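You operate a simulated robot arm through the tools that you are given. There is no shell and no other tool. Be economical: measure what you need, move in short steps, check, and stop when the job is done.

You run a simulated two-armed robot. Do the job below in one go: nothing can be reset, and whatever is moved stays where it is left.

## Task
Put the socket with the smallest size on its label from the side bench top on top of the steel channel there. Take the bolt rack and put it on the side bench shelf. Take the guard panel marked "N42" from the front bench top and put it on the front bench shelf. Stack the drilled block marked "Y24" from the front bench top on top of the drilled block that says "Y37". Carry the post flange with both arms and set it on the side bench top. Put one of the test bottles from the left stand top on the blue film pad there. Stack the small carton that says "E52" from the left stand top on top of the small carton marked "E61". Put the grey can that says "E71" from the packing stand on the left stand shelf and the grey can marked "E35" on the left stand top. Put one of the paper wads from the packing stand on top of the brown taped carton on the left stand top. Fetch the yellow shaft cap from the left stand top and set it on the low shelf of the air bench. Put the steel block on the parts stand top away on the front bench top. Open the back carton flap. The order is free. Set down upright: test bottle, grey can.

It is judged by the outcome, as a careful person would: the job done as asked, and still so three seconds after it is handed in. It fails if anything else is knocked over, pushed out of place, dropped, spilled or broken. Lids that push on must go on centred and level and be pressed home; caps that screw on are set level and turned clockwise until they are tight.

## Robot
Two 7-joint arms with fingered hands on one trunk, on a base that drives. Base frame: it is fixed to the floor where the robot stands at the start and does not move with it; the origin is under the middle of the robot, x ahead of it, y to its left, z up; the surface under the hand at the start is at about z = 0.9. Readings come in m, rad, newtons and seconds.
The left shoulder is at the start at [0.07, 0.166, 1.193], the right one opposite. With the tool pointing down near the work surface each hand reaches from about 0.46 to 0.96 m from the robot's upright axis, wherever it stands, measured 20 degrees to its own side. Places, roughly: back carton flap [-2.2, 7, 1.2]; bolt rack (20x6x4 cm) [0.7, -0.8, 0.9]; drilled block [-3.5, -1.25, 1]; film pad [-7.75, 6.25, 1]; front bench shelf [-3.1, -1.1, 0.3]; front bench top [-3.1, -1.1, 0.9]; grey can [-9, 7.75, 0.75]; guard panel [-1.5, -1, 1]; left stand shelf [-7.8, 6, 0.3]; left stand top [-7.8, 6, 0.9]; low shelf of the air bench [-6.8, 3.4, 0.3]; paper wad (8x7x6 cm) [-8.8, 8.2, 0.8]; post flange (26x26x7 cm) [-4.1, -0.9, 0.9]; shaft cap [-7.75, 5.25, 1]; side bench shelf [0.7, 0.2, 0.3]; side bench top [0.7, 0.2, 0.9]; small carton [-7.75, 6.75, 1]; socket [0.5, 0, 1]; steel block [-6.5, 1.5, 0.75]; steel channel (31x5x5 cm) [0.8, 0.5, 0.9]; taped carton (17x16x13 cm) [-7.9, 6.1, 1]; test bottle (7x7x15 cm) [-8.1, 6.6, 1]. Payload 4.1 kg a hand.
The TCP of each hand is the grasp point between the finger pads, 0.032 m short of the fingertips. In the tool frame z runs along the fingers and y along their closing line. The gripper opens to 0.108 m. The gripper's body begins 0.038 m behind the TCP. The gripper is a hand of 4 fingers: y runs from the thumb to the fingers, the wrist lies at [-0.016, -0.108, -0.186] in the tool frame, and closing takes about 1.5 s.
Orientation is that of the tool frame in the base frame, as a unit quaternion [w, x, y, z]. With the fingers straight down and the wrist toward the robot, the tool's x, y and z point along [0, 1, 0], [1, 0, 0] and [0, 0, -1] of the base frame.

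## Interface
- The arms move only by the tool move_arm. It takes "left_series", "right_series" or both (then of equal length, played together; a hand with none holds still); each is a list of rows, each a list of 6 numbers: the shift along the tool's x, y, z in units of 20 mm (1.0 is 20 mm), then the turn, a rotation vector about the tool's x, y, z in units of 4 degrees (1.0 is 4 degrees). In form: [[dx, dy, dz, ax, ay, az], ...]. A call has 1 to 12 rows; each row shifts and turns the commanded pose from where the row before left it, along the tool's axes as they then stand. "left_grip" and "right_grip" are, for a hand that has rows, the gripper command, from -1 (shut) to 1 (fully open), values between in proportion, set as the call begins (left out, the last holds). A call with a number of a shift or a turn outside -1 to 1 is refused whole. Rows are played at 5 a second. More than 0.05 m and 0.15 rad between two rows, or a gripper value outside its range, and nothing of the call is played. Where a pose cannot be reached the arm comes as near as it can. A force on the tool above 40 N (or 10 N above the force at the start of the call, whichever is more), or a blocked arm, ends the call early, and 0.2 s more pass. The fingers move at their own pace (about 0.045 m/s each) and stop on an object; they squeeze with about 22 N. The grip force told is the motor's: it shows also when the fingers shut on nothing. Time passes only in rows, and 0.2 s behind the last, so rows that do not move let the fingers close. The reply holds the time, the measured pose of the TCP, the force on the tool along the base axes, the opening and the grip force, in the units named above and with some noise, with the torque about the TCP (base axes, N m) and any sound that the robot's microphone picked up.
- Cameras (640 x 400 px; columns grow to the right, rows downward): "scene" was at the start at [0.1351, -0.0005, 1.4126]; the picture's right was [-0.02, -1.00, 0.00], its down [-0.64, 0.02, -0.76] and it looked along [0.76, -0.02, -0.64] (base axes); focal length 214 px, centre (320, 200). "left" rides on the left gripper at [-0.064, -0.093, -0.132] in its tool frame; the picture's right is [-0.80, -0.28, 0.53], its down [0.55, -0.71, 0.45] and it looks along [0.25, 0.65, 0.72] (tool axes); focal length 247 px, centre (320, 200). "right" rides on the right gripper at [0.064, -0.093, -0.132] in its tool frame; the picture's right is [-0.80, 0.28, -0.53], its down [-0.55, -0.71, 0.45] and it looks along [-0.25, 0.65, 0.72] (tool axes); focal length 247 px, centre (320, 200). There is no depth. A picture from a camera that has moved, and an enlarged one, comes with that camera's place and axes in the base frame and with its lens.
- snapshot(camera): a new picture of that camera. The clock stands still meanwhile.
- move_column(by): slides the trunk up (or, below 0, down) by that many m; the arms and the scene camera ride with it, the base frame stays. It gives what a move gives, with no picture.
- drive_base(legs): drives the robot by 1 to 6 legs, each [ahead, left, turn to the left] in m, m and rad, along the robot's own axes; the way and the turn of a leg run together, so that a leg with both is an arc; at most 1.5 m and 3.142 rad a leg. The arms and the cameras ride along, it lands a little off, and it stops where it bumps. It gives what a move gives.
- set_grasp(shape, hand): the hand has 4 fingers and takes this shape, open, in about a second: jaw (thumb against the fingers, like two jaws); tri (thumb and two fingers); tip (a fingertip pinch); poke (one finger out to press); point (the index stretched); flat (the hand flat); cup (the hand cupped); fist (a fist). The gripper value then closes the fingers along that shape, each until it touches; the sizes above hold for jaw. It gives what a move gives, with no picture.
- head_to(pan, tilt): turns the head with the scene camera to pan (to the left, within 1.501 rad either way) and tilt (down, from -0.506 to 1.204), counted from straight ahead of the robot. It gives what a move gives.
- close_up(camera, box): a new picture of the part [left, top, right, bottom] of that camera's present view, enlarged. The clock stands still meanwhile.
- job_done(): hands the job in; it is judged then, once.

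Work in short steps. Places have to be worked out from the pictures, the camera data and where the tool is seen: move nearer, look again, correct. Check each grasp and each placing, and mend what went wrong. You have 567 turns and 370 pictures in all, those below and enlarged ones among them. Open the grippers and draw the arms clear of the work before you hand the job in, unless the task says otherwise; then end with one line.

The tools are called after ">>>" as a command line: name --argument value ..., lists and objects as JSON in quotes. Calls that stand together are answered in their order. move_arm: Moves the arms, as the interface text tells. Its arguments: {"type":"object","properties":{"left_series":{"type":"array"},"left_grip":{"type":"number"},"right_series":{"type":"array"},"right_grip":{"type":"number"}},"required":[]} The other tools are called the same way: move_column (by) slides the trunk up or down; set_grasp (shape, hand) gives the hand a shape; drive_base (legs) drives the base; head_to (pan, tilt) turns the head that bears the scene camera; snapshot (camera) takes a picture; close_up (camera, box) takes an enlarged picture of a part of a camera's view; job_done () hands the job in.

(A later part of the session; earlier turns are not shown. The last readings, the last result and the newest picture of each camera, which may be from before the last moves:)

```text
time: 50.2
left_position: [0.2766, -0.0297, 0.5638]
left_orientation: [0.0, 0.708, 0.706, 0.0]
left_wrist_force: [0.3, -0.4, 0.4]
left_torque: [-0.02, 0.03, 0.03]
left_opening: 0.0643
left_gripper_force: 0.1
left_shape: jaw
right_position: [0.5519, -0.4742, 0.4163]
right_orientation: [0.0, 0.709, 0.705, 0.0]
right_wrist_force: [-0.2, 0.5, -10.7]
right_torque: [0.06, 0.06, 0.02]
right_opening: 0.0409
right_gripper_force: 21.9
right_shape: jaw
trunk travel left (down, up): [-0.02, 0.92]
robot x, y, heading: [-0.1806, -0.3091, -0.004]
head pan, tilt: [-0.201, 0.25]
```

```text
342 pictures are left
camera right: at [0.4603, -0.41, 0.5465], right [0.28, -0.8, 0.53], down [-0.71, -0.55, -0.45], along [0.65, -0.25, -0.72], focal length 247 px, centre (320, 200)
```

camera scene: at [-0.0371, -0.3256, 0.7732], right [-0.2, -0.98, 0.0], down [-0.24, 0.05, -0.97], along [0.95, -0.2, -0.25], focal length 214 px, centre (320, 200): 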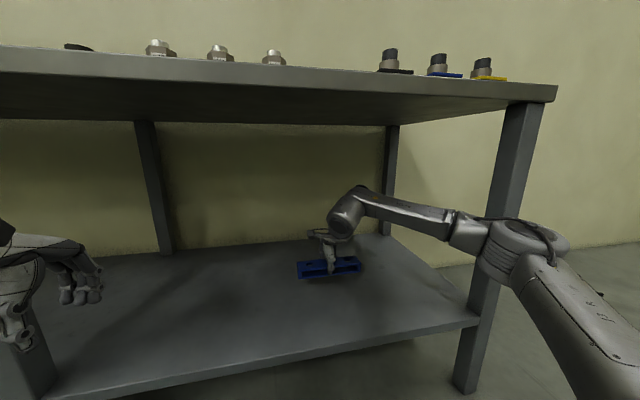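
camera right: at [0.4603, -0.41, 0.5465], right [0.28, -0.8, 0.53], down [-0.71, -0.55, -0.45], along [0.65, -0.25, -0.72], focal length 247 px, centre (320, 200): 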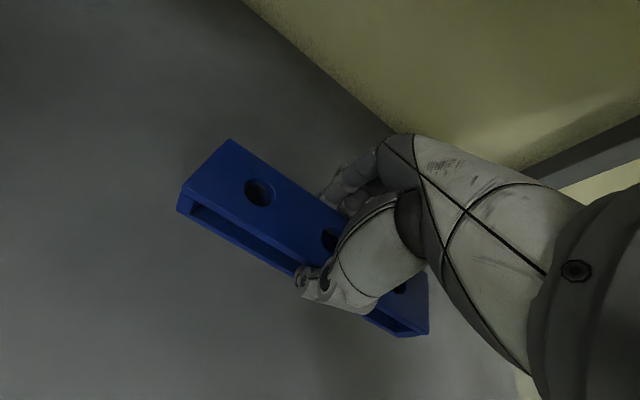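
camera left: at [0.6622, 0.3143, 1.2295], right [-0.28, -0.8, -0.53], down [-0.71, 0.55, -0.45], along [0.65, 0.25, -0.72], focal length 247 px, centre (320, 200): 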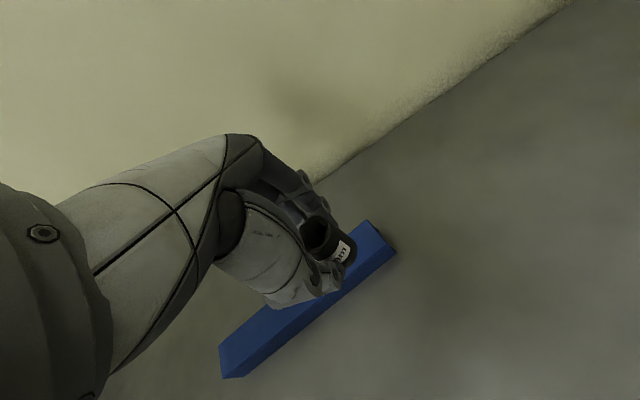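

The rack is over the shelf. I lower to just above and then to contact.

>>> move_arm --right_series '[[0, 0, 1, 0, 0, 0], [0, 0, 1, 0, 0, 0], [0, 0, 1, 0, 0, 0], [0, 0, 0.3, 0, 0, 0], [0, 0, 0.2, 0, 0, 0], [0, 0, 0.1, 0, 0, 0]]'

>>> move_arm --right_series '[[0, 0, 0.1, 0, 0, 0], [0, 0, 0.1, 0, 0, 0], [0, 0, 0.1, 0, 0, 0]]'

```text
time: 51.6
left_position: [0.2776, -0.0299, 0.5649]
left_orientation: [-0.001, 0.708, 0.706, -0.001]
left_wrist_force: [0.0, 0.3, -0.2]
left_torque: [-0.01, -0.01, 0.03]
left_opening: 0.0645
left_gripper_force: 0.1
left_shape: jaw
right_position: [0.5523, -0.4749, 0.3436]
right_orientation: [-0.001, 0.708, 0.706, -0.001]
right_wrist_force: [0.8, -0.8, -11.0]
right_torque: [0.07, 0.02, 0.0]
right_opening: 0.041
right_gripper_force: 21.7
right_shape: jaw
trunk travel left (down, up): [-0.02, 0.92]
robot x, y, heading: [-0.1792, -0.3063, -0.002]
head pan, tilt: [-0.201, 0.25]
```

```text
time: 52.4
left_position: [0.2764, -0.0293, 0.5647]
left_orientation: [0.0, 0.709, 0.706, 0.0]
left_wrist_force: [-0.4, -0.1, 1.0]
left_torque: [-0.02, -0.02, 0.02]
left_opening: 0.0645
left_gripper_force: 0.0
left_shape: jaw
right_position: [0.5523, -0.4748, 0.3385]
right_orientation: [0.0, 0.708, 0.706, 0.0]
right_wrist_force: [1.9, -1.5, -3.0]
right_torque: [0.05, -0.23, -0.02]
right_opening: 0.0412
right_gripper_force: 21.7
right_shape: jaw
trunk travel left (down, up): [-0.02, 0.92]
robot x, y, heading: [-0.1801, -0.3116, -0.002]
head pan, tilt: [-0.201, 0.25]
```

The load is going onto the shelf at z 0.338, as expected. I press 2 mm more and open wide, then rise.

>>> move_arm --right_series '[[0, 0, 0.1, 0, 0, 0]]'

>>> move_arm --right_series '[[0, 0, 0, 0, 0, 0], [0, 0, 0, 0, 0, 0], [0, 0, 0, 0, 0, 0], [0, 0, 0, 0, 0, 0], [0, 0, 0, 0, 0, 0]]' --right_grip 0.9

>>> move_arm --right_series '[[0, 0, -0.5, 0, 0, 0], [0, 0, -1, 0, 0, 0], [0, 0, -1, 0, 0, 0], [0, 0, -1, 0, 0, 0], [0, 0, -1, 0, 0, 0]]'

>>> snapshot --camera "right"

```text
time: 52.8
left_position: [0.2772, -0.0282, 0.5654]
left_orientation: [0.001, 0.709, 0.705, 0.001]
left_wrist_force: [-0.3, 0.0, 0.2]
left_torque: [0.0, 0.0, -0.02]
left_opening: 0.0644
left_gripper_force: 0.1
left_shape: jaw
right_position: [0.5527, -0.4756, 0.3386]
right_orientation: [0.0, 0.708, 0.706, 0.001]
right_wrist_force: [-1.6, -3.4, 8.4]
right_torque: [0.0, -0.46, 0.02]
right_opening: 0.0417
right_gripper_force: 22.2
right_shape: jaw
trunk travel left (down, up): [-0.02, 0.92]
robot x, y, heading: [-0.1787, -0.3082, -0.0]
head pan, tilt: [-0.201, 0.25]
```

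```text
time: 54.0
left_position: [0.2765, -0.0295, 0.5653]
left_orientation: [-0.001, 0.708, 0.706, 0.001]
left_wrist_force: [0.3, 1.0, -0.4]
left_torque: [0.0, 0.0, 0.04]
left_opening: 0.0646
left_gripper_force: 0.1
left_shape: jaw
right_position: [0.5518, -0.4751, 0.3365]
right_orientation: [0.0, 0.708, 0.706, -0.001]
right_wrist_force: [0.6, 0.4, -0.3]
right_torque: [0.01, 0.01, -0.02]
right_opening: 0.1025
right_gripper_force: 0.1
right_shape: jaw
trunk travel left (down, up): [-0.02, 0.92]
robot x, y, heading: [-0.1838, -0.3073, -0.002]
head pan, tilt: [-0.201, 0.25]
```

```text
time: 55.2
left_position: [0.2763, -0.0299, 0.5646]
left_orientation: [0.001, 0.709, 0.706, 0.0]
left_wrist_force: [0.5, 0.2, -0.9]
left_torque: [0.01, 0.01, 0.03]
left_opening: 0.0647
left_gripper_force: 0.0
left_shape: jaw
right_position: [0.553, -0.4752, 0.4271]
right_orientation: [-0.001, 0.708, 0.706, -0.001]
right_wrist_force: [-0.1, -0.7, 0.3]
right_torque: [0.01, -0.01, 0.01]
right_opening: 0.1027
right_gripper_force: 0.1
right_shape: jaw
trunk travel left (down, up): [-0.02, 0.92]
robot x, y, heading: [-0.1796, -0.308, 0.0]
head pan, tilt: [-0.201, 0.25]
```

```text
341 pictures are left
camera right: at [0.4597, -0.41, 0.5578], right [0.28, -0.8, 0.53], down [-0.71, -0.55, -0.45], along [0.65, -0.25, -0.72], focal length 247 px, centre (320, 200)
```

right: 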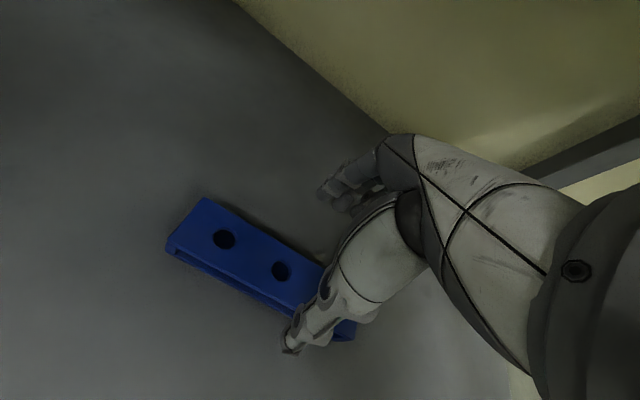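

Rack rests on the shelf. I back out, raise the trunk and turn to look for the front bench.

>>> drive_base --legs '[[-0.5, 0, 0], [0, 0, -1.5708]]'

>>> move_column --by 0.4

>>> move_column --by 0.28

>>> head_to --pan -0.9 --tilt 0.3

>>> snapshot --camera "scene"

```text
time: 61.5
left_position: [-0.3454, -0.7213, 0.5643]
left_orientation: [0.0, 0.998, 0.065, 0.0]
left_wrist_force: [0.1, -0.3, -0.6]
left_torque: [-0.01, 0.03, -0.02]
left_opening: 0.0646
left_gripper_force: 0.1
left_shape: jaw
right_position: [-0.7363, -1.0501, 0.424]
right_orientation: [-0.004, 0.997, 0.076, -0.002]
right_wrist_force: [0.7, 0.8, 0.6]
right_torque: [-0.01, -0.04, 0.01]
right_opening: 0.1027
right_gripper_force: 0.0
right_shape: jaw
trunk travel left (down, up): [-0.02, 0.92]
robot x, y, heading: [-0.6828, -0.3053, -1.437]
head pan, tilt: [-0.201, 0.25]
stopped in leg 2: the robot was blocked; the commanded pose is now the measured one
```

```text
time: 65.3
left_position: [-0.3448, -0.7202, 0.966]
left_orientation: [0.0, 0.998, 0.064, 0.0]
left_wrist_force: [0.6, 0.8, 1.0]
left_torque: [-0.02, 0.01, 0.0]
left_opening: 0.0645
left_gripper_force: 0.1
left_shape: jaw
right_position: [-0.7398, -1.0502, 0.8234]
right_orientation: [-0.003, 0.997, 0.075, -0.002]
right_wrist_force: [0.2, -0.3, -0.3]
right_torque: [0.01, -0.01, 0.01]
right_opening: 0.1024
right_gripper_force: 0.1
right_shape: jaw
trunk travel left (down, up): [-0.42, 0.52]
robot x, y, heading: [-0.6798, -0.3088, -1.443]
head pan, tilt: [-0.201, 0.25]
```

```text
time: 68.2
left_position: [-0.3468, -0.7215, 1.2439]
left_orientation: [0.0, 0.998, 0.064, 0.0]
left_wrist_force: [-0.3, 0.1, -0.4]
left_torque: [-0.05, -0.03, -0.01]
left_opening: 0.0647
left_gripper_force: 0.0
left_shape: jaw
right_position: [-0.7391, -1.0512, 1.1027]
right_orientation: [-0.003, 0.997, 0.074, -0.001]
right_wrist_force: [0.2, -0.1, 0.9]
right_torque: [0.01, 0.01, -0.01]
right_opening: 0.1024
right_gripper_force: 0.0
right_shape: jaw
trunk travel left (down, up): [-0.7, 0.24]
robot x, y, heading: [-0.6829, -0.3046, -1.442]
head pan, tilt: [-0.201, 0.25]
```

```text
time: 69.2
left_position: [-0.3461, -0.7212, 1.2438]
left_orientation: [0.0, 0.998, 0.065, 0.001]
left_wrist_force: [-0.2, -0.3, -0.1]
left_torque: [0.0, 0.03, -0.02]
left_opening: 0.0648
left_gripper_force: 0.1
left_shape: jaw
right_position: [-0.7393, -1.0481, 1.103]
right_orientation: [-0.003, 0.997, 0.074, -0.001]
right_wrist_force: [0.6, -0.1, 0.2]
right_torque: [0.0, 0.05, -0.01]
right_opening: 0.1026
right_gripper_force: 0.0
right_shape: jaw
trunk travel left (down, up): [-0.7, 0.24]
robot x, y, heading: [-0.6841, -0.3055, -1.44]
head pan, tilt: [-0.901, 0.3]
```

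```text
340 pictures are left
camera scene: at [-0.741, -0.4215, 1.4488], right [-0.72, 0.7, 0.0], down [0.21, 0.21, -0.96], along [-0.67, -0.69, -0.3], focal length 214 px, centre (320, 200)
```

scene: 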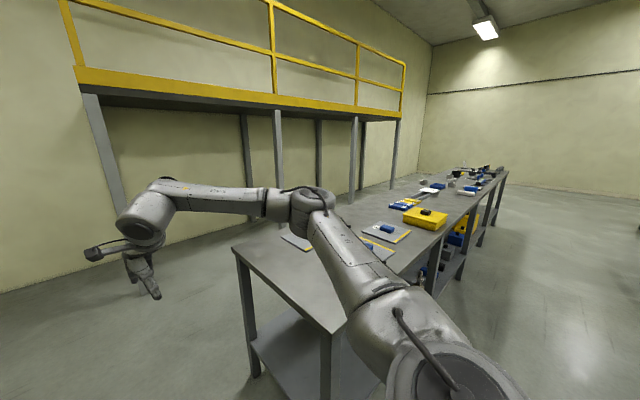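

The turn was stopped because the lowered right elbow met the front bench's end (x≈−1.1, front edge y≈−0.755); nothing looks disturbed. With the arms now raised I finish the turn and move along the bench.

>>> drive_base --legs '[[0, 0, -0.13], [0, -0.75, 0]]'

>>> head_to --pan 0 --tilt 0.7

>>> snapshot --camera "scene"

```text
time: 73.9
left_position: [-1.1545, -0.7621, 1.2455]
left_orientation: [-0.001, 1.0, 0.002, 0.0]
left_wrist_force: [-0.7, 0.0, 0.5]
left_torque: [0.02, -0.01, -0.01]
left_opening: 0.0647
left_gripper_force: 0.0
left_shape: jaw
right_position: [-1.587, -1.0373, 1.1034]
right_orientation: [-0.004, 1.0, 0.012, -0.001]
right_wrist_force: [0.3, 0.1, -0.7]
right_torque: [0.02, 0.0, -0.03]
right_opening: 0.1026
right_gripper_force: 0.0
right_shape: jaw
trunk travel left (down, up): [-0.7, 0.24]
robot x, y, heading: [-1.4359, -0.3071, -1.563]
head pan, tilt: [-0.901, 0.3]
```

```text
time: 75.1
left_position: [-1.1559, -0.7609, 1.2451]
left_orientation: [0.0, 1.0, 0.002, 0.001]
left_wrist_force: [0.2, 0.2, 0.2]
left_torque: [0.02, 0.02, -0.02]
left_opening: 0.0644
left_gripper_force: 0.1
left_shape: jaw
right_position: [-1.5866, -1.0374, 1.1028]
right_orientation: [-0.004, 1.0, 0.011, -0.001]
right_wrist_force: [-0.2, -0.5, -0.6]
right_torque: [-0.01, 0.01, 0.01]
right_opening: 0.1026
right_gripper_force: 0.0
right_shape: jaw
trunk travel left (down, up): [-0.7, 0.24]
robot x, y, heading: [-1.4335, -0.3076, -1.561]
head pan, tilt: [0.0, 0.7]
```

```text
339 pictures are left
camera scene: at [-1.4365, -0.4407, 1.4127], right [-1.0, 0.0, 0.0], down [0.0, 0.64, -0.77], along [0.0, -0.77, -0.64], focal length 214 px, centre (320, 200)
```

scene: 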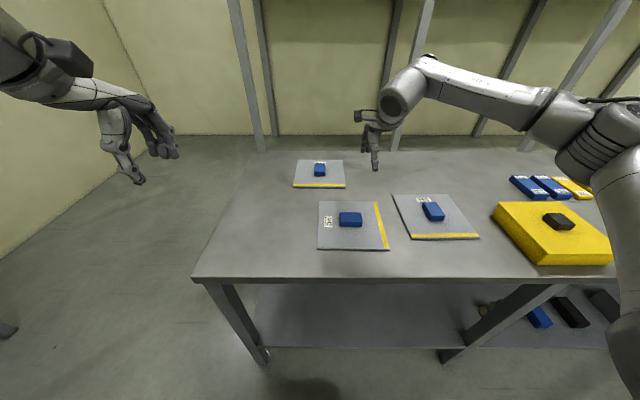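

Three guard panels with blue handles are in sight. I enlarge them to read their marks.

>>> close_up --camera "scene" --box '[285, 150, 365, 200]'

>>> close_up --camera "scene" --box '[310, 185, 490, 255]'

```text
8.00 times, centred on (325, 175) of scene
camera zoom: at [-1.4365, -0.4407, 1.4127], right [-1.0, 0.0, 0.0], down [0.0, 0.64, -0.77], along [0.0, -0.77, -0.64], focal length 1716 px, centre (280, 400)
```

zoom: 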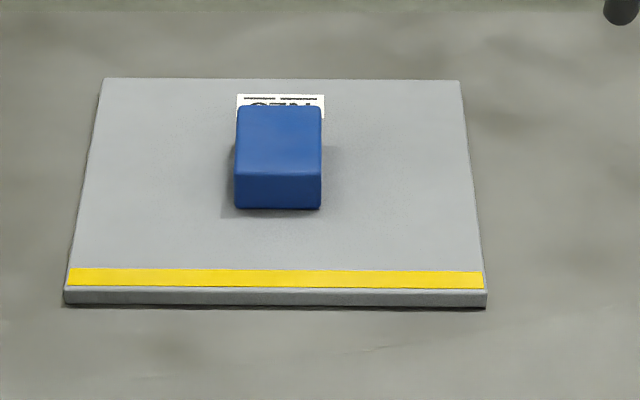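

```text
3.56 times, centred on (400, 220) of scene
camera zoom: at [-1.4365, -0.4407, 1.4127], right [-1.0, 0.0, 0.0], down [0.0, 0.64, -0.77], along [0.0, -0.77, -0.64], focal length 763 px, centre (36, 129)
```

zoom: 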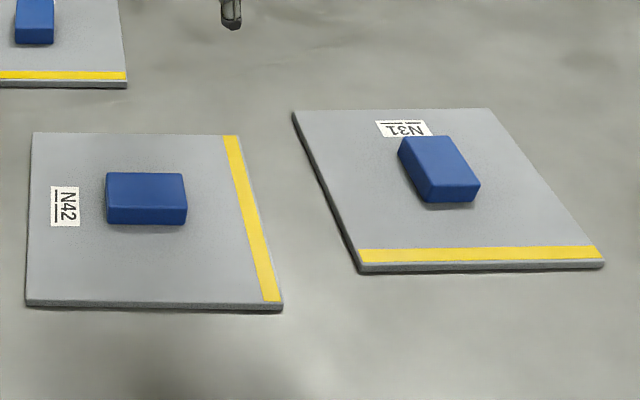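

N42 is the near-left panel; its handle (about 7×4×2 cm) centres near (−1.534, −0.938). I bring the right hand above it.

>>> move_arm --right_series '[[0.53, -1, 0.4, 0, 0, 0], [0.53, -1, 0.4, 0, 0, 0], [0.53, -1, 0.4, 0, 0, 0], [0.53, -1, 0.4, 0, 0, 0], [0.53, -0.95, 0.4, 0, 0, 0], [0, 0, 1, 0, 0, 0], [0, 0, 1, 0, 0, 0]]' --right_grip 0.3

>>> snapshot --camera "right"

```text
time: 76.7
left_position: [-1.1546, -0.7614, 1.2448]
left_orientation: [0.0, 1.0, 0.0, 0.0]
left_wrist_force: [0.5, 0.1, -0.3]
left_torque: [0.01, -0.01, -0.01]
left_opening: 0.0644
left_gripper_force: 0.1
left_shape: jaw
right_position: [-1.5362, -0.9358, 1.0237]
right_orientation: [-0.003, 1.0, 0.011, -0.001]
right_wrist_force: [0.7, -0.1, 0.1]
right_torque: [0.03, 0.0, 0.0]
right_opening: 0.0708
right_gripper_force: 0.1
right_shape: jaw
trunk travel left (down, up): [-0.7, 0.24]
robot x, y, heading: [-1.4367, -0.3086, -1.568]
head pan, tilt: [0.0, 0.7]
```

```text
336 pictures are left
camera right: at [-1.4746, -0.8432, 1.1548], right [-0.79, -0.3, 0.53], down [-0.57, 0.7, -0.44], along [-0.24, -0.65, -0.72], focal length 247 px, centre (320, 200)
```

right: 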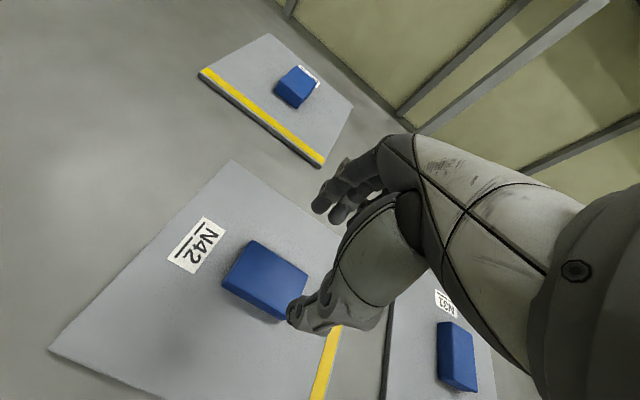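

Handle centre confirmed at about (−1.535, −0.932). I lower so the tips just clear the plate, and close.

>>> move_arm --right_series '[[0, -0.1, 1, 0, 0, 0], [0, -0.1, 1, 0, 0, 0], [0, 0, 1, 0, 0, 0], [0, 0, 0.7, 0, 0, 0]]'

>>> close_up --camera "right" --box '[180, 180, 420, 350]'

```text
time: 77.7
left_position: [-1.1555, -0.7615, 1.2445]
left_orientation: [0.0, 1.0, 0.002, 0.0]
left_wrist_force: [0.0, -0.5, 0.0]
left_torque: [0.04, -0.03, 0.01]
left_opening: 0.0643
left_gripper_force: 0.0
left_shape: jaw
right_position: [-1.5368, -0.9314, 0.9491]
right_orientation: [-0.003, 1.0, 0.011, -0.001]
right_wrist_force: [-0.8, -0.1, -0.5]
right_torque: [-0.02, 0.01, 0.0]
right_opening: 0.0708
right_gripper_force: 0.2
right_shape: jaw
trunk travel left (down, up): [-0.7, 0.24]
robot x, y, heading: [-1.4348, -0.3048, -1.565]
head pan, tilt: [0.0, 0.7]
```

```text
2.35 times, centred on (300, 265) of right
camera zoom: at [-1.4746, -0.8392, 1.0805], right [-0.79, -0.31, 0.53], down [-0.57, 0.7, -0.44], along [-0.24, -0.65, -0.72], focal length 581 px, centre (367, 47)
```

zoom: 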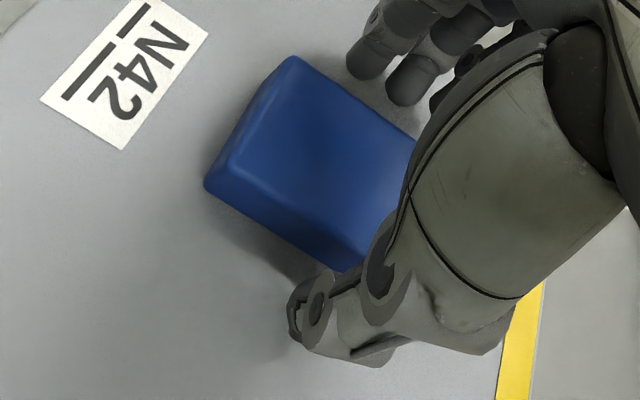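

Fingers straddle the handle. I close and lift a little.

>>> move_arm --right_series '[[0, 0, 0.1, 0, 0, 0], [0, 0, 0, 0, 0, 0], [0, 0, 0, 0, 0, 0], [0, 0, 0, 0, 0, 0], [0, 0, 0, 0, 0, 0], [0, 0, 0, 0, 0, 0]]' --right_grip -1

>>> move_arm --right_series '[[0, 0, -0.5, 0, 0, 0], [0, 0, -0.5, 0, 0, 0], [0, 0, -1, 0, 0, 0], [0, 0, -1, 0, 0, 0]]'

>>> snapshot --camera "right"

>>> snapshot --camera "scene"

```text
time: 79.1
left_position: [-1.1553, -0.7614, 1.2448]
left_orientation: [0.0, 1.0, 0.001, 0.0]
left_wrist_force: [-0.6, 0.0, -0.7]
left_torque: [-0.04, -0.01, 0.0]
left_opening: 0.0646
left_gripper_force: 0.0
left_shape: jaw
right_position: [-1.5361, -0.9324, 0.9471]
right_orientation: [-0.004, 1.0, 0.011, -0.001]
right_wrist_force: [-0.7, 1.5, 0.2]
right_torque: [0.01, 0.0, -0.03]
right_opening: 0.0414
right_gripper_force: 21.9
right_shape: jaw
trunk travel left (down, up): [-0.7, 0.24]
robot x, y, heading: [-1.4367, -0.3089, -1.571]
head pan, tilt: [0.0, 0.7]
```

```text
time: 80.1
left_position: [-1.1538, -0.7608, 1.245]
left_orientation: [0.0, 1.0, 0.002, 0.0]
left_wrist_force: [0.7, -0.2, 0.0]
left_torque: [0.01, 0.01, 0.04]
left_opening: 0.0647
left_gripper_force: 0.0
left_shape: jaw
right_position: [-1.5357, -0.9332, 1.007]
right_orientation: [-0.004, 1.0, 0.01, -0.001]
right_wrist_force: [0.5, 0.6, -6.6]
right_torque: [0.01, 0.02, -0.02]
right_opening: 0.0413
right_gripper_force: 22.6
right_shape: jaw
trunk travel left (down, up): [-0.7, 0.24]
robot x, y, heading: [-1.4335, -0.3034, -1.571]
head pan, tilt: [0.0, 0.7]
```

```text
334 pictures are left
camera right: at [-1.4738, -0.8397, 1.138], right [-0.79, -0.31, 0.53], down [-0.57, 0.7, -0.44], along [-0.24, -0.65, -0.72], focal length 247 px, centre (320, 200)
```

right: 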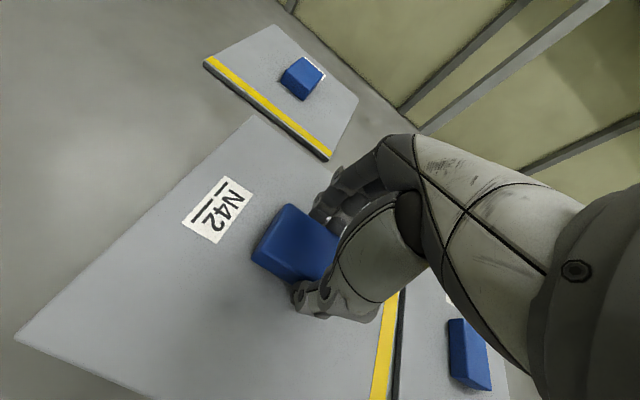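

```text
333 pictures are left
camera scene: at [-1.4361, -0.4409, 1.4126], right [-1.0, 0.0, 0.0], down [0.0, 0.64, -0.76], along [0.0, -0.76, -0.64], focal length 214 px, centre (320, 200)
```

scene: 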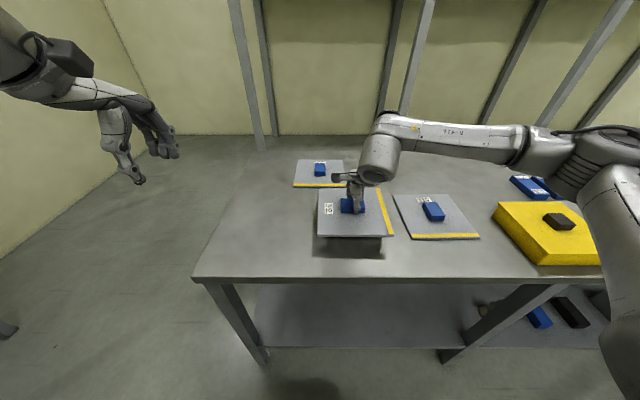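

The panel is held level (tool z is 4.7 cm above its underside). I lift it, tuck the left hand inward, back off, shift right 0.12 m and lower the trunk.

>>> move_arm --right_series '[[0, 0, -1, 0, 0, 0], [0, 0, -1, 0, 0, 0], [0, 0, -1, 0, 0, 0], [0, 0, -1, 0, 0, 0], [0, 0, -1, 0, 0, 0]]' --left_series '[[-0.8, 0, 0, 0, 0, 0], [-0.8, 0, 0, 0, 0, 0], [-0.8, 0, 0, 0, 0, 0], [-0.8, 0, 0, 0, 0, 0], [-0.8, 0, 0, 0, 0, 0]]'

>>> drive_base --legs '[[-0.58, 0, 0], [0, -0.12, 0]]'

>>> move_column --by -0.4

>>> move_column --by -0.28

>>> head_to --pan -0.15 --tilt 0.25

>>> snapshot --camera "scene"

```text
time: 81.3
left_position: [-1.2362, -0.7624, 1.2451]
left_orientation: [0.0, 1.0, 0.002, 0.0]
left_wrist_force: [0.5, 0.5, -0.2]
left_torque: [0.0, -0.01, 0.01]
left_opening: 0.0649
left_gripper_force: 0.1
left_shape: jaw
right_position: [-1.5364, -0.9324, 1.1071]
right_orientation: [-0.003, 1.0, 0.011, -0.002]
right_wrist_force: [-1.3, -0.3, -5.8]
right_torque: [-0.03, 0.02, -0.02]
right_opening: 0.0413
right_gripper_force: 22.0
right_shape: jaw
trunk travel left (down, up): [-0.7, 0.24]
robot x, y, heading: [-1.4351, -0.3048, -1.563]
head pan, tilt: [0.0, 0.7]
```

```text
time: 85.4
left_position: [-1.3544, -0.1851, 1.2446]
left_orientation: [0.0, 1.0, 0.002, -0.001]
left_wrist_force: [-0.6, 0.5, 0.1]
left_torque: [0.01, 0.03, 0.01]
left_opening: 0.0645
left_gripper_force: 0.0
left_shape: jaw
right_position: [-1.6557, -0.3558, 1.1065]
right_orientation: [-0.004, 1.0, 0.013, -0.001]
right_wrist_force: [-0.2, -0.7, -6.7]
right_torque: [0.02, 0.03, -0.04]
right_opening: 0.0415
right_gripper_force: 21.3
right_shape: jaw
trunk travel left (down, up): [-0.7, 0.24]
robot x, y, heading: [-1.5607, 0.2717, -1.561]
head pan, tilt: [0.0, 0.7]
```

```text
time: 89.3
left_position: [-1.3552, -0.1843, 0.8448]
left_orientation: [0.0, 1.0, 0.003, 0.0]
left_wrist_force: [-0.4, -0.1, -0.8]
left_torque: [0.0, -0.04, 0.01]
left_opening: 0.0645
left_gripper_force: 0.0
left_shape: jaw
right_position: [-1.6548, -0.3566, 0.7082]
right_orientation: [-0.004, 1.0, 0.012, -0.001]
right_wrist_force: [0.4, 0.3, -6.6]
right_torque: [-0.04, -0.03, 0.02]
right_opening: 0.0415
right_gripper_force: 22.6
right_shape: jaw
trunk travel left (down, up): [-0.3, 0.64]
robot x, y, heading: [-1.562, 0.2719, -1.561]
head pan, tilt: [0.0, 0.7]
```

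```text
time: 92.1
left_position: [-1.355, -0.1839, 0.5644]
left_orientation: [0.0, 1.0, 0.003, 0.0]
left_wrist_force: [0.4, -0.2, 0.1]
left_torque: [0.0, 0.01, 0.01]
left_opening: 0.0645
left_gripper_force: 0.1
left_shape: jaw
right_position: [-1.6558, -0.3551, 0.4267]
right_orientation: [-0.004, 1.0, 0.014, 0.0]
right_wrist_force: [-0.3, -0.2, -5.6]
right_torque: [-0.02, 0.01, 0.01]
right_opening: 0.0415
right_gripper_force: 21.4
right_shape: jaw
trunk travel left (down, up): [-0.02, 0.92]
robot x, y, heading: [-1.5594, 0.2713, -1.559]
head pan, tilt: [0.0, 0.7]
```

```text
time: 93.0
left_position: [-1.3545, -0.1831, 0.5643]
left_orientation: [0.0, 1.0, 0.002, 0.0]
left_wrist_force: [0.0, 0.8, 0.9]
left_torque: [0.01, -0.03, 0.0]
left_opening: 0.0645
left_gripper_force: 0.1
left_shape: jaw
right_position: [-1.656, -0.355, 0.4274]
right_orientation: [-0.003, 1.0, 0.013, -0.001]
right_wrist_force: [0.4, 0.6, -4.9]
right_torque: [-0.01, 0.01, 0.01]
right_opening: 0.0414
right_gripper_force: 21.9
right_shape: jaw
trunk travel left (down, up): [-0.02, 0.92]
robot x, y, heading: [-1.5591, 0.2723, -1.563]
head pan, tilt: [-0.15, 0.25]
```

```text
332 pictures are left
camera scene: at [-1.5718, 0.129, 0.7733], right [-0.99, 0.14, 0.0], down [0.04, 0.25, -0.97], along [-0.14, -0.96, -0.25], focal length 214 px, centre (320, 200)
```

scene: 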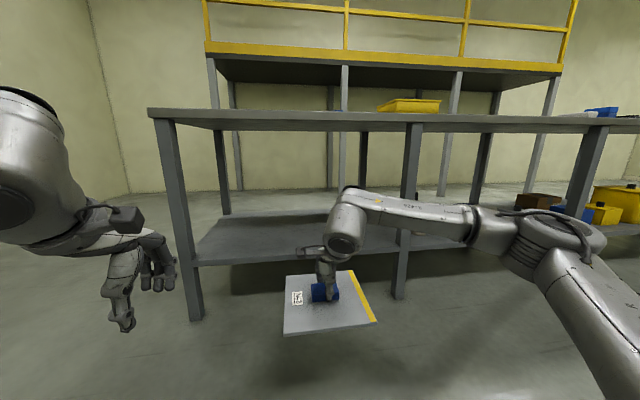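

The panel's underside (z≈0.38) will clear the shelf. To keep the elbow off the leg I extend the arm 11 cm, then drive in 0.49 m.

>>> move_arm --right_series '[[0, 1, 0, 0, 0, 0], [0, 1, 0, 0, 0, 0], [0, 1, 0, 0, 0, 0], [0, 1, 0, 0, 0, 0], [0, 1, 0, 0, 0, 0], [0, 0.5, 0, 0, 0, 0]]'

>>> drive_base --legs '[[0.49, 0, 0]]'

>>> snapshot --camera "scene"

```text
time: 94.4
left_position: [-1.3554, -0.1847, 0.5643]
left_orientation: [0.0, 1.0, 0.002, -0.001]
left_wrist_force: [0.2, -0.4, -0.4]
left_torque: [-0.01, -0.01, -0.01]
left_opening: 0.0645
left_gripper_force: 0.0
left_shape: jaw
right_position: [-1.6527, -0.4643, 0.4256]
right_orientation: [-0.003, 1.0, 0.014, -0.001]
right_wrist_force: [0.2, 0.6, -5.7]
right_torque: [-0.01, 0.02, 0.0]
right_opening: 0.0415
right_gripper_force: 22.1
right_shape: jaw
trunk travel left (down, up): [-0.02, 0.92]
robot x, y, heading: [-1.5585, 0.2704, -1.561]
head pan, tilt: [-0.15, 0.25]
```

```text
time: 97.3
left_position: [-1.3493, -0.6814, 0.5652]
left_orientation: [0.0, 1.0, 0.004, 0.0]
left_wrist_force: [0.1, -0.8, -0.3]
left_torque: [0.01, -0.03, -0.01]
left_opening: 0.0646
left_gripper_force: 0.0
left_shape: jaw
right_position: [-1.6477, -0.9636, 0.4264]
right_orientation: [-0.003, 1.0, 0.015, -0.001]
right_wrist_force: [0.0, 0.0, -6.2]
right_torque: [-0.05, -0.02, 0.01]
right_opening: 0.0413
right_gripper_force: 22.0
right_shape: jaw
trunk travel left (down, up): [-0.02, 0.92]
robot x, y, heading: [-1.5554, -0.2284, -1.559]
head pan, tilt: [-0.15, 0.25]
```

```text
331 pictures are left
camera scene: at [-1.5675, -0.3697, 0.7733], right [-0.99, 0.14, 0.0], down [0.03, 0.25, -0.97], along [-0.14, -0.96, -0.25], focal length 214 px, centre (320, 200)
```

scene: 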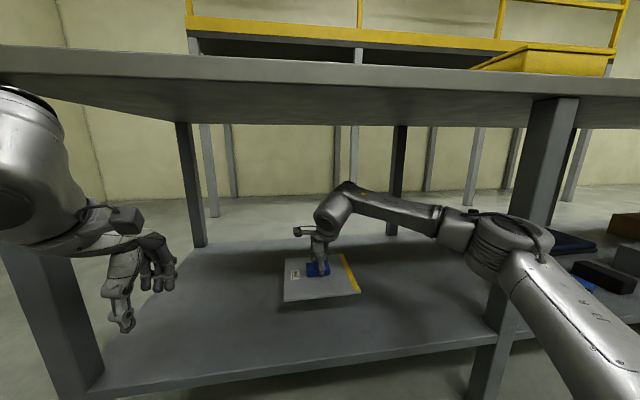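

Panel above the shelf, clear of legs. I lower to contact.

>>> move_arm --right_series '[[0, 0, 1, 0, 0, 0], [0, 0, 1, 0, 0, 0], [0, 0, 1, 0, 0, 0], [0, 0, 0.4, 0, 0, 0], [0, 0, 0.2, 0, 0, 0]]'

>>> move_arm --right_series '[[0, 0, 0.15, 0, 0, 0], [0, 0, 0.15, 0, 0, 0], [0, 0, 0.1, 0, 0, 0], [0, 0, 0, 0, 0, 0]]'

```text
time: 98.5
left_position: [-1.3504, -0.6819, 0.5642]
left_orientation: [0.0, 1.0, 0.004, 0.0]
left_wrist_force: [-0.5, -0.5, -0.3]
left_torque: [-0.01, 0.02, 0.02]
left_opening: 0.0646
left_gripper_force: 0.1
left_shape: jaw
right_position: [-1.6467, -0.9628, 0.3543]
right_orientation: [-0.003, 1.0, 0.014, -0.002]
right_wrist_force: [0.6, 0.0, -5.3]
right_torque: [-0.01, 0.04, 0.02]
right_opening: 0.0416
right_gripper_force: 21.8
right_shape: jaw
trunk travel left (down, up): [-0.02, 0.92]
robot x, y, heading: [-1.5519, -0.2317, -1.559]
head pan, tilt: [-0.15, 0.25]
```

```text
time: 99.5
left_position: [-1.3496, -0.6813, 0.565]
left_orientation: [0.0, 1.0, 0.004, 0.0]
left_wrist_force: [-0.1, -0.2, 0.5]
left_torque: [-0.01, -0.03, -0.02]
left_opening: 0.0644
left_gripper_force: 0.1
left_shape: jaw
right_position: [-1.6479, -0.9647, 0.3483]
right_orientation: [-0.002, 1.0, 0.015, 0.0]
right_wrist_force: [-1.2, 0.5, 1.3]
right_torque: [0.05, 0.0, -0.03]
right_opening: 0.0412
right_gripper_force: 22.6
right_shape: jaw
trunk travel left (down, up): [-0.02, 0.92]
robot x, y, heading: [-1.556, -0.2266, -1.562]
head pan, tilt: [-0.15, 0.25]
```

Weight has gone onto the shelf. I open and rise, then check.

>>> move_arm --right_series '[[0, 0, 0, 0, 0, 0], [0, 0, 0, 0, 0, 0], [0, 0, 0, 0, 0, 0], [0, 0, 0, 0, 0, 0]]' --right_grip 0.5

>>> move_arm --right_series '[[0, 0, -0.5, 0, 0, 0], [0, 0, -1, 0, 0, 0], [0, 0, -1, 0, 0, 0], [0, 0, -1, 0, 0, 0], [0, 0, -1, 0, 0, 0]]'

>>> snapshot --camera "scene"

```text
time: 100.5
left_position: [-1.3495, -0.6815, 0.5646]
left_orientation: [0.0, 1.0, 0.004, 0.0]
left_wrist_force: [0.1, 0.3, -0.4]
left_torque: [-0.05, 0.0, -0.01]
left_opening: 0.0646
left_gripper_force: 0.1
left_shape: jaw
right_position: [-1.6473, -0.9613, 0.3464]
right_orientation: [-0.004, 1.0, 0.015, 0.0]
right_wrist_force: [0.8, -0.5, -0.3]
right_torque: [-0.01, 0.0, 0.01]
right_opening: 0.0805
right_gripper_force: 0.2
right_shape: jaw
trunk travel left (down, up): [-0.02, 0.92]
robot x, y, heading: [-1.5556, -0.2274, -1.56]
head pan, tilt: [-0.15, 0.25]
```

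```text
time: 101.7
left_position: [-1.3492, -0.6811, 0.5645]
left_orientation: [0.0, 1.0, 0.005, 0.0]
left_wrist_force: [0.5, -0.7, 0.4]
left_torque: [0.04, -0.02, -0.01]
left_opening: 0.0647
left_gripper_force: 0.0
left_shape: jaw
right_position: [-1.6477, -0.9625, 0.4367]
right_orientation: [-0.003, 1.0, 0.015, 0.0]
right_wrist_force: [0.2, -0.4, -0.5]
right_torque: [0.01, 0.06, -0.01]
right_opening: 0.0808
right_gripper_force: 0.1
right_shape: jaw
trunk travel left (down, up): [-0.02, 0.92]
robot x, y, heading: [-1.5531, -0.2239, -1.562]
head pan, tilt: [-0.15, 0.25]
```

```text
330 pictures are left
camera scene: at [-1.5675, -0.3693, 0.7734], right [-0.99, 0.14, 0.0], down [0.03, 0.24, -0.97], along [-0.14, -0.96, -0.25], focal length 214 px, centre (320, 200)
```

scene: 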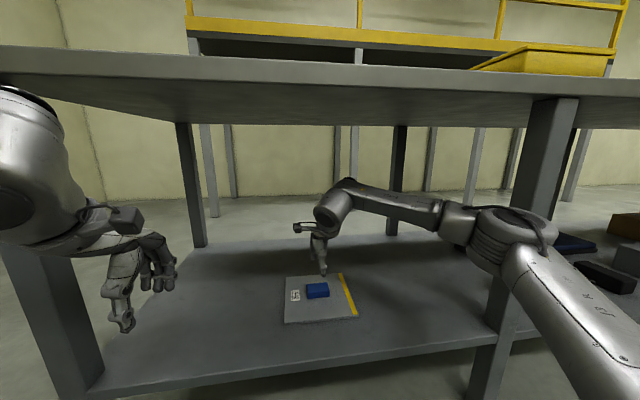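

Panel is on the shelf. I back out, raise the trunk, and travel along the bench to about x=−3.3.

>>> drive_base --legs '[[-0.45, 0, 0]]'

>>> move_column --by 0.4

>>> move_column --by 0.3

>>> drive_base --legs '[[0, -1.4, 0], [0, -0.3, 0]]'

>>> head_to --pan 0 --tilt 0.5

>>> snapshot --camera "scene"

```text
time: 104.5
left_position: [-1.3532, -0.2286, 0.5646]
left_orientation: [0.0, 1.0, 0.005, 0.0]
left_wrist_force: [0.9, -0.1, -0.4]
left_torque: [0.01, 0.02, -0.01]
left_opening: 0.0645
left_gripper_force: 0.1
left_shape: jaw
right_position: [-1.6511, -0.5095, 0.4372]
right_orientation: [-0.003, 1.0, 0.015, -0.001]
right_wrist_force: [0.5, 0.4, 0.8]
right_torque: [0.01, 0.03, 0.02]
right_opening: 0.0805
right_gripper_force: 0.1
right_shape: jaw
trunk travel left (down, up): [-0.02, 0.92]
robot x, y, heading: [-1.5619, 0.2268, -1.557]
head pan, tilt: [-0.15, 0.25]
```

```text
time: 108.3
left_position: [-1.3537, -0.2292, 0.9651]
left_orientation: [0.0, 1.0, 0.005, -0.001]
left_wrist_force: [0.2, 0.4, 0.2]
left_torque: [-0.02, -0.02, 0.0]
left_opening: 0.0645
left_gripper_force: 0.0
left_shape: jaw
right_position: [-1.65, -0.5098, 0.8372]
right_orientation: [-0.003, 1.0, 0.015, -0.001]
right_wrist_force: [0.8, -0.6, 0.3]
right_torque: [-0.02, -0.03, 0.03]
right_opening: 0.0808
right_gripper_force: 0.1
right_shape: jaw
trunk travel left (down, up): [-0.42, 0.52]
robot x, y, heading: [-1.5583, 0.2252, -1.562]
head pan, tilt: [-0.15, 0.25]
```

```text
time: 111.3
left_position: [-1.3537, -0.229, 1.2637]
left_orientation: [0.0, 1.0, 0.006, 0.0]
left_wrist_force: [0.2, -0.8, -0.1]
left_torque: [0.0, 0.02, 0.0]
left_opening: 0.0648
left_gripper_force: 0.1
left_shape: jaw
right_position: [-1.6516, -0.5104, 1.137]
right_orientation: [-0.004, 1.0, 0.015, -0.001]
right_wrist_force: [-0.5, -0.2, -1.0]
right_torque: [0.01, 0.02, 0.05]
right_opening: 0.0805
right_gripper_force: 0.0
right_shape: jaw
trunk travel left (down, up): [-0.72, 0.22]
robot x, y, heading: [-1.5578, 0.2255, -1.557]
head pan, tilt: [-0.15, 0.25]
```

```text
time: 119.9
left_position: [-3.0548, -0.2385, 1.2656]
left_orientation: [0.0, 1.0, 0.0, 0.001]
left_wrist_force: [-0.1, 1.1, -0.2]
left_torque: [0.04, 0.02, 0.0]
left_opening: 0.0647
left_gripper_force: 0.0
left_shape: jaw
right_position: [-3.3539, -0.5173, 1.1371]
right_orientation: [-0.004, 1.0, 0.011, -0.001]
right_wrist_force: [0.3, 0.1, 0.5]
right_torque: [0.01, 0.03, -0.03]
right_opening: 0.0806
right_gripper_force: 0.0
right_shape: jaw
trunk travel left (down, up): [-0.72, 0.22]
robot x, y, heading: [-3.2567, 0.2172, -1.569]
head pan, tilt: [-0.15, 0.25]
```

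```text
time: 120.7
left_position: [-3.0557, -0.2376, 1.2637]
left_orientation: [0.0, 1.0, 0.0, 0.0]
left_wrist_force: [0.0, -0.2, 0.2]
left_torque: [0.01, 0.02, 0.03]
left_opening: 0.0647
left_gripper_force: 0.0
left_shape: jaw
right_position: [-3.3563, -0.5162, 1.1372]
right_orientation: [-0.003, 1.0, 0.011, -0.002]
right_wrist_force: [0.5, -0.2, 0.5]
right_torque: [0.01, 0.02, 0.0]
right_opening: 0.0808
right_gripper_force: 0.0
right_shape: jaw
trunk travel left (down, up): [-0.72, 0.22]
robot x, y, heading: [-3.2558, 0.2223, -1.57]
head pan, tilt: [0.0, 0.499]
```

```text
329 pictures are left
camera scene: at [-3.2567, 0.0775, 1.4504], right [-1.0, 0.0, 0.0], down [0.0, 0.48, -0.88], along [0.0, -0.88, -0.48], focal length 214 px, centre (320, 200)
```

scene: 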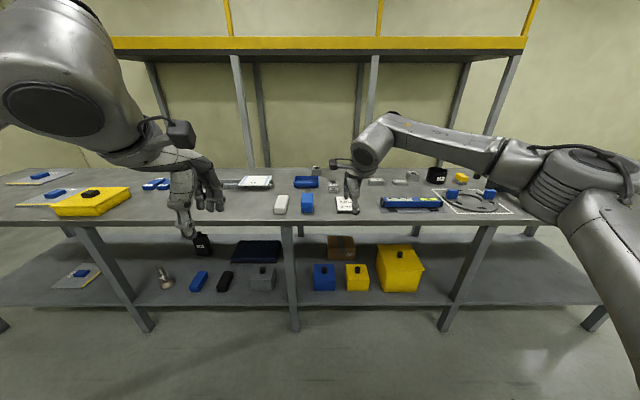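

I raise the right hand a bit and drive closer: 0.2 m right, 0.5 m forward.

>>> move_arm --right_series '[[0, -1, -1, 0, 0, 0], [0, -1, -1, 0, 0, 0], [0, -1, -1, 0, 0, 0], [0, -1, -1, 0, 0, 0], [0, -1, -1, 0, 0, 0]]'

>>> drive_base --legs '[[0, -0.25, 0], [0.55, 0, 0]]'

>>> head_to --pan 0 --tilt 0.7

>>> snapshot --camera "scene"

```text
time: 121.9
left_position: [-3.0545, -0.2378, 1.2659]
left_orientation: [0.001, 1.0, 0.0, -0.001]
left_wrist_force: [0.1, 0.3, -0.2]
left_torque: [-0.02, 0.0, 0.02]
left_opening: 0.0648
left_gripper_force: 0.0
left_shape: jaw
right_position: [-3.3568, -0.4165, 1.2377]
right_orientation: [-0.004, 1.0, 0.009, -0.001]
right_wrist_force: [0.8, 1.0, 0.2]
right_torque: [-0.01, 0.0, -0.02]
right_opening: 0.0809
right_gripper_force: 0.1
right_shape: jaw
trunk travel left (down, up): [-0.72, 0.22]
robot x, y, heading: [-3.2544, 0.2164, -1.571]
head pan, tilt: [0.0, 0.499]
```

```text
time: 126.5
left_position: [-3.3112, -0.7895, 1.266]
left_orientation: [0.001, 1.0, -0.002, 0.0]
left_wrist_force: [0.4, -0.2, 0.3]
left_torque: [0.02, 0.0, 0.02]
left_opening: 0.0645
left_gripper_force: 0.1
left_shape: jaw
right_position: [-3.6132, -0.9671, 1.2375]
right_orientation: [-0.003, 1.0, 0.008, 0.0]
right_wrist_force: [-0.8, 0.0, 0.1]
right_torque: [0.0, -0.04, -0.03]
right_opening: 0.0806
right_gripper_force: 0.0
right_shape: jaw
trunk travel left (down, up): [-0.72, 0.22]
robot x, y, heading: [-3.5104, -0.3375, -1.576]
head pan, tilt: [0.0, 0.499]
```

```text
time: 127.2
left_position: [-3.3106, -0.7912, 1.2649]
left_orientation: [-0.001, 1.0, -0.002, 0.0]
left_wrist_force: [-0.2, -0.4, 0.2]
left_torque: [-0.01, 0.01, 0.01]
left_opening: 0.0647
left_gripper_force: 0.0
left_shape: jaw
right_position: [-3.6133, -0.9687, 1.238]
right_orientation: [-0.003, 1.0, 0.008, -0.001]
right_wrist_force: [0.4, -0.1, 0.0]
right_torque: [-0.02, -0.02, -0.01]
right_opening: 0.0808
right_gripper_force: 0.1
right_shape: jaw
trunk travel left (down, up): [-0.72, 0.22]
robot x, y, heading: [-3.5093, -0.3365, -1.575]
head pan, tilt: [0.0, 0.7]
```

```text
328 pictures are left
camera scene: at [-3.5095, -0.468, 1.4326], right [-1.0, 0.0, 0.0], down [0.0, 0.64, -0.76], along [0.0, -0.76, -0.64], focal length 214 px, centre (320, 200)
```

scene: 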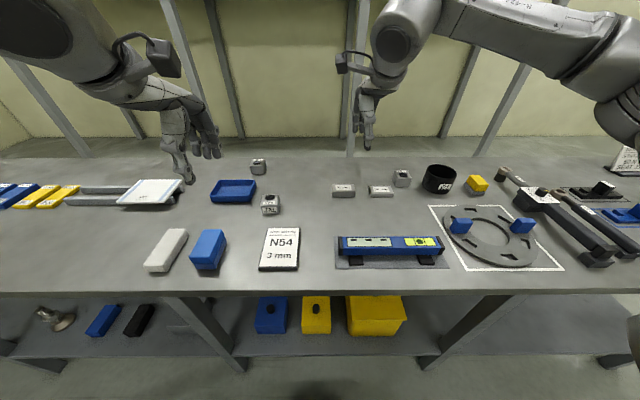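

Small grey drilled blocks lie around; I enlarge them to read marks.

>>> close_up --camera "scene" --box '[240, 150, 300, 220]'

>>> close_up --camera "scene" --box '[320, 160, 420, 210]'

>>> close_up --camera "scene" --box '[420, 150, 640, 280]'

```text
5.71 times, centred on (270, 185) of scene
camera zoom: at [-3.5095, -0.468, 1.4326], right [-1.0, 0.0, 0.0], down [0.0, 0.64, -0.76], along [0.0, -0.76, -0.64], focal length 1226 px, centre (606, 286)
```

zoom: 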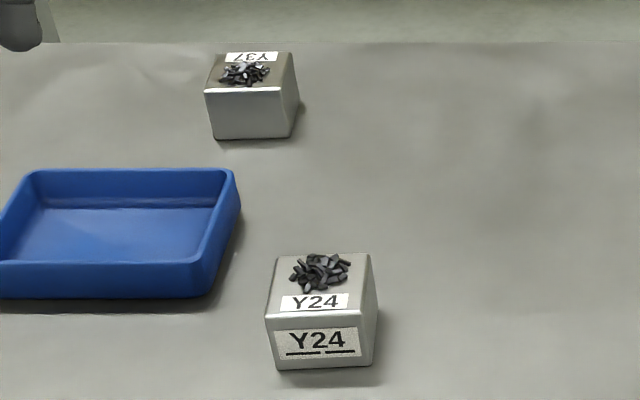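

```text
6.40 times, centred on (370, 185) of scene
camera zoom: at [-3.5095, -0.468, 1.4326], right [-1.0, 0.0, 0.0], down [0.0, 0.64, -0.76], along [0.0, -0.76, -0.64], focal length 1373 px, centre (0, 296)
```

zoom: 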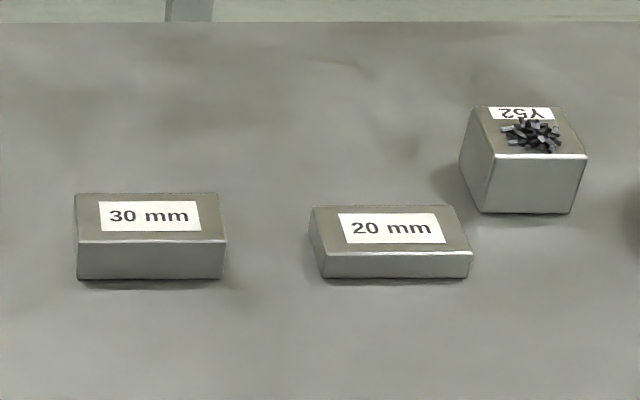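

```text
2.91 times, centred on (530, 215) of scene
camera zoom: at [-3.5095, -0.468, 1.4326], right [-1.0, 0.0, 0.0], down [0.0, 0.64, -0.76], along [0.0, -0.76, -0.64], focal length 624 px, centre (-291, 156)
```

zoom: 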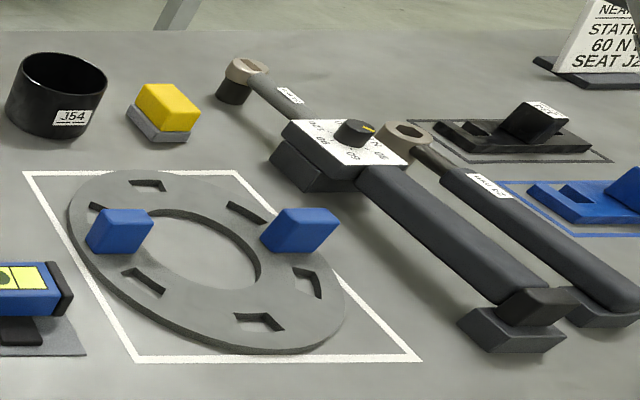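

Y24 is near (−3.331, −1.052) and Y37 near (−3.23, −1.31), both about 6×6×4 cm with chips on top. I move a little nearer so both are within the left arm's reach.

>>> drive_base --legs '[[0.08, 0.06, 0]]'

>>> close_up --camera "scene" --box '[220, 140, 320, 220]'

```text
time: 128.4
left_position: [-3.2513, -0.8709, 1.2641]
left_orientation: [0.0, 1.0, -0.003, -0.001]
left_wrist_force: [0.1, -0.3, 0.6]
left_torque: [0.04, -0.01, -0.01]
left_opening: 0.0646
left_gripper_force: 0.1
left_shape: jaw
right_position: [-3.5538, -1.0473, 1.2372]
right_orientation: [-0.004, 1.0, 0.008, -0.001]
right_wrist_force: [0.7, 1.3, 0.7]
right_torque: [0.01, 0.0, -0.01]
right_opening: 0.0806
right_gripper_force: 0.1
right_shape: jaw
trunk travel left (down, up): [-0.72, 0.22]
robot x, y, heading: [-3.4503, -0.4152, -1.573]
head pan, tilt: [0.0, 0.7]
```

```text
5.00 times, centred on (270, 180) of scene
camera zoom: at [-3.4501, -0.5481, 1.4327], right [-1.0, 0.0, 0.0], down [0.0, 0.64, -0.76], along [0.0, -0.76, -0.64], focal length 1072 px, centre (570, 300)
```

zoom: 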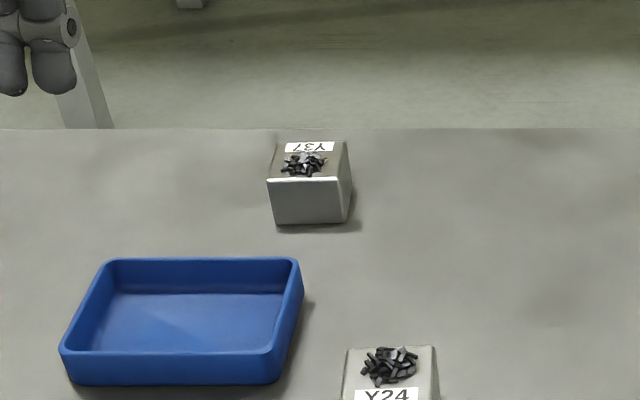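

I bring the left hand over Y24.

>>> move_arm --left_series '[[-0.4, 0.9, 1, 0, 0, 0], [-0.4, 0.9, 1, 0, 0, 0], [-0.4, 0.9, 1, 0, 0, 0], [-0.4, 0.9, 1, 0, 0, 0], [-0.4, 0.9, 1, 0, 0, 0], [-0.4, 0.9, 1, 0, 0, 0], [-0.4, 0.9, 1, 0, 0, 0], [-0.4, 0.9, 1, 0, 0, 0], [-0.4, 0.9, 1, 0, 0, 0], [-0.4, 0.9, 1, 0, 0, 0], [0, 0, 1, 0, 0, 0]]' --left_grip 0.65

>>> snapshot --camera "left"

```text
time: 130.8
left_position: [-3.3302, -1.0503, 1.0443]
left_orientation: [0.001, 1.0, -0.002, 0.001]
left_wrist_force: [-0.5, 0.3, 0.1]
left_torque: [0.02, 0.0, 0.0]
left_opening: 0.0888
left_gripper_force: 0.1
left_shape: jaw
right_position: [-3.5523, -1.0481, 1.2378]
right_orientation: [-0.004, 1.0, 0.008, 0.0]
right_wrist_force: [-0.7, 0.1, -0.2]
right_torque: [-0.01, -0.03, 0.03]
right_opening: 0.0806
right_gripper_force: 0.1
right_shape: jaw
trunk travel left (down, up): [-0.72, 0.22]
robot x, y, heading: [-3.4509, -0.4176, -1.576]
head pan, tilt: [0.0, 0.7]
```

```text
323 pictures are left
camera left: at [-3.3961, -0.9566, 1.175], right [-0.8, 0.29, -0.53], down [0.55, 0.7, -0.45], along [0.25, -0.65, -0.72], focal length 247 px, centre (320, 200)
```

left: 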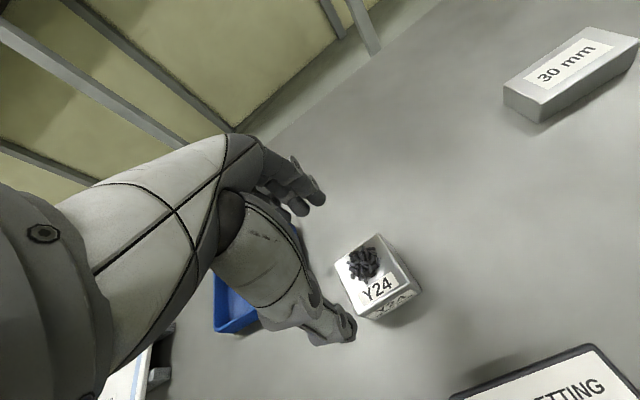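

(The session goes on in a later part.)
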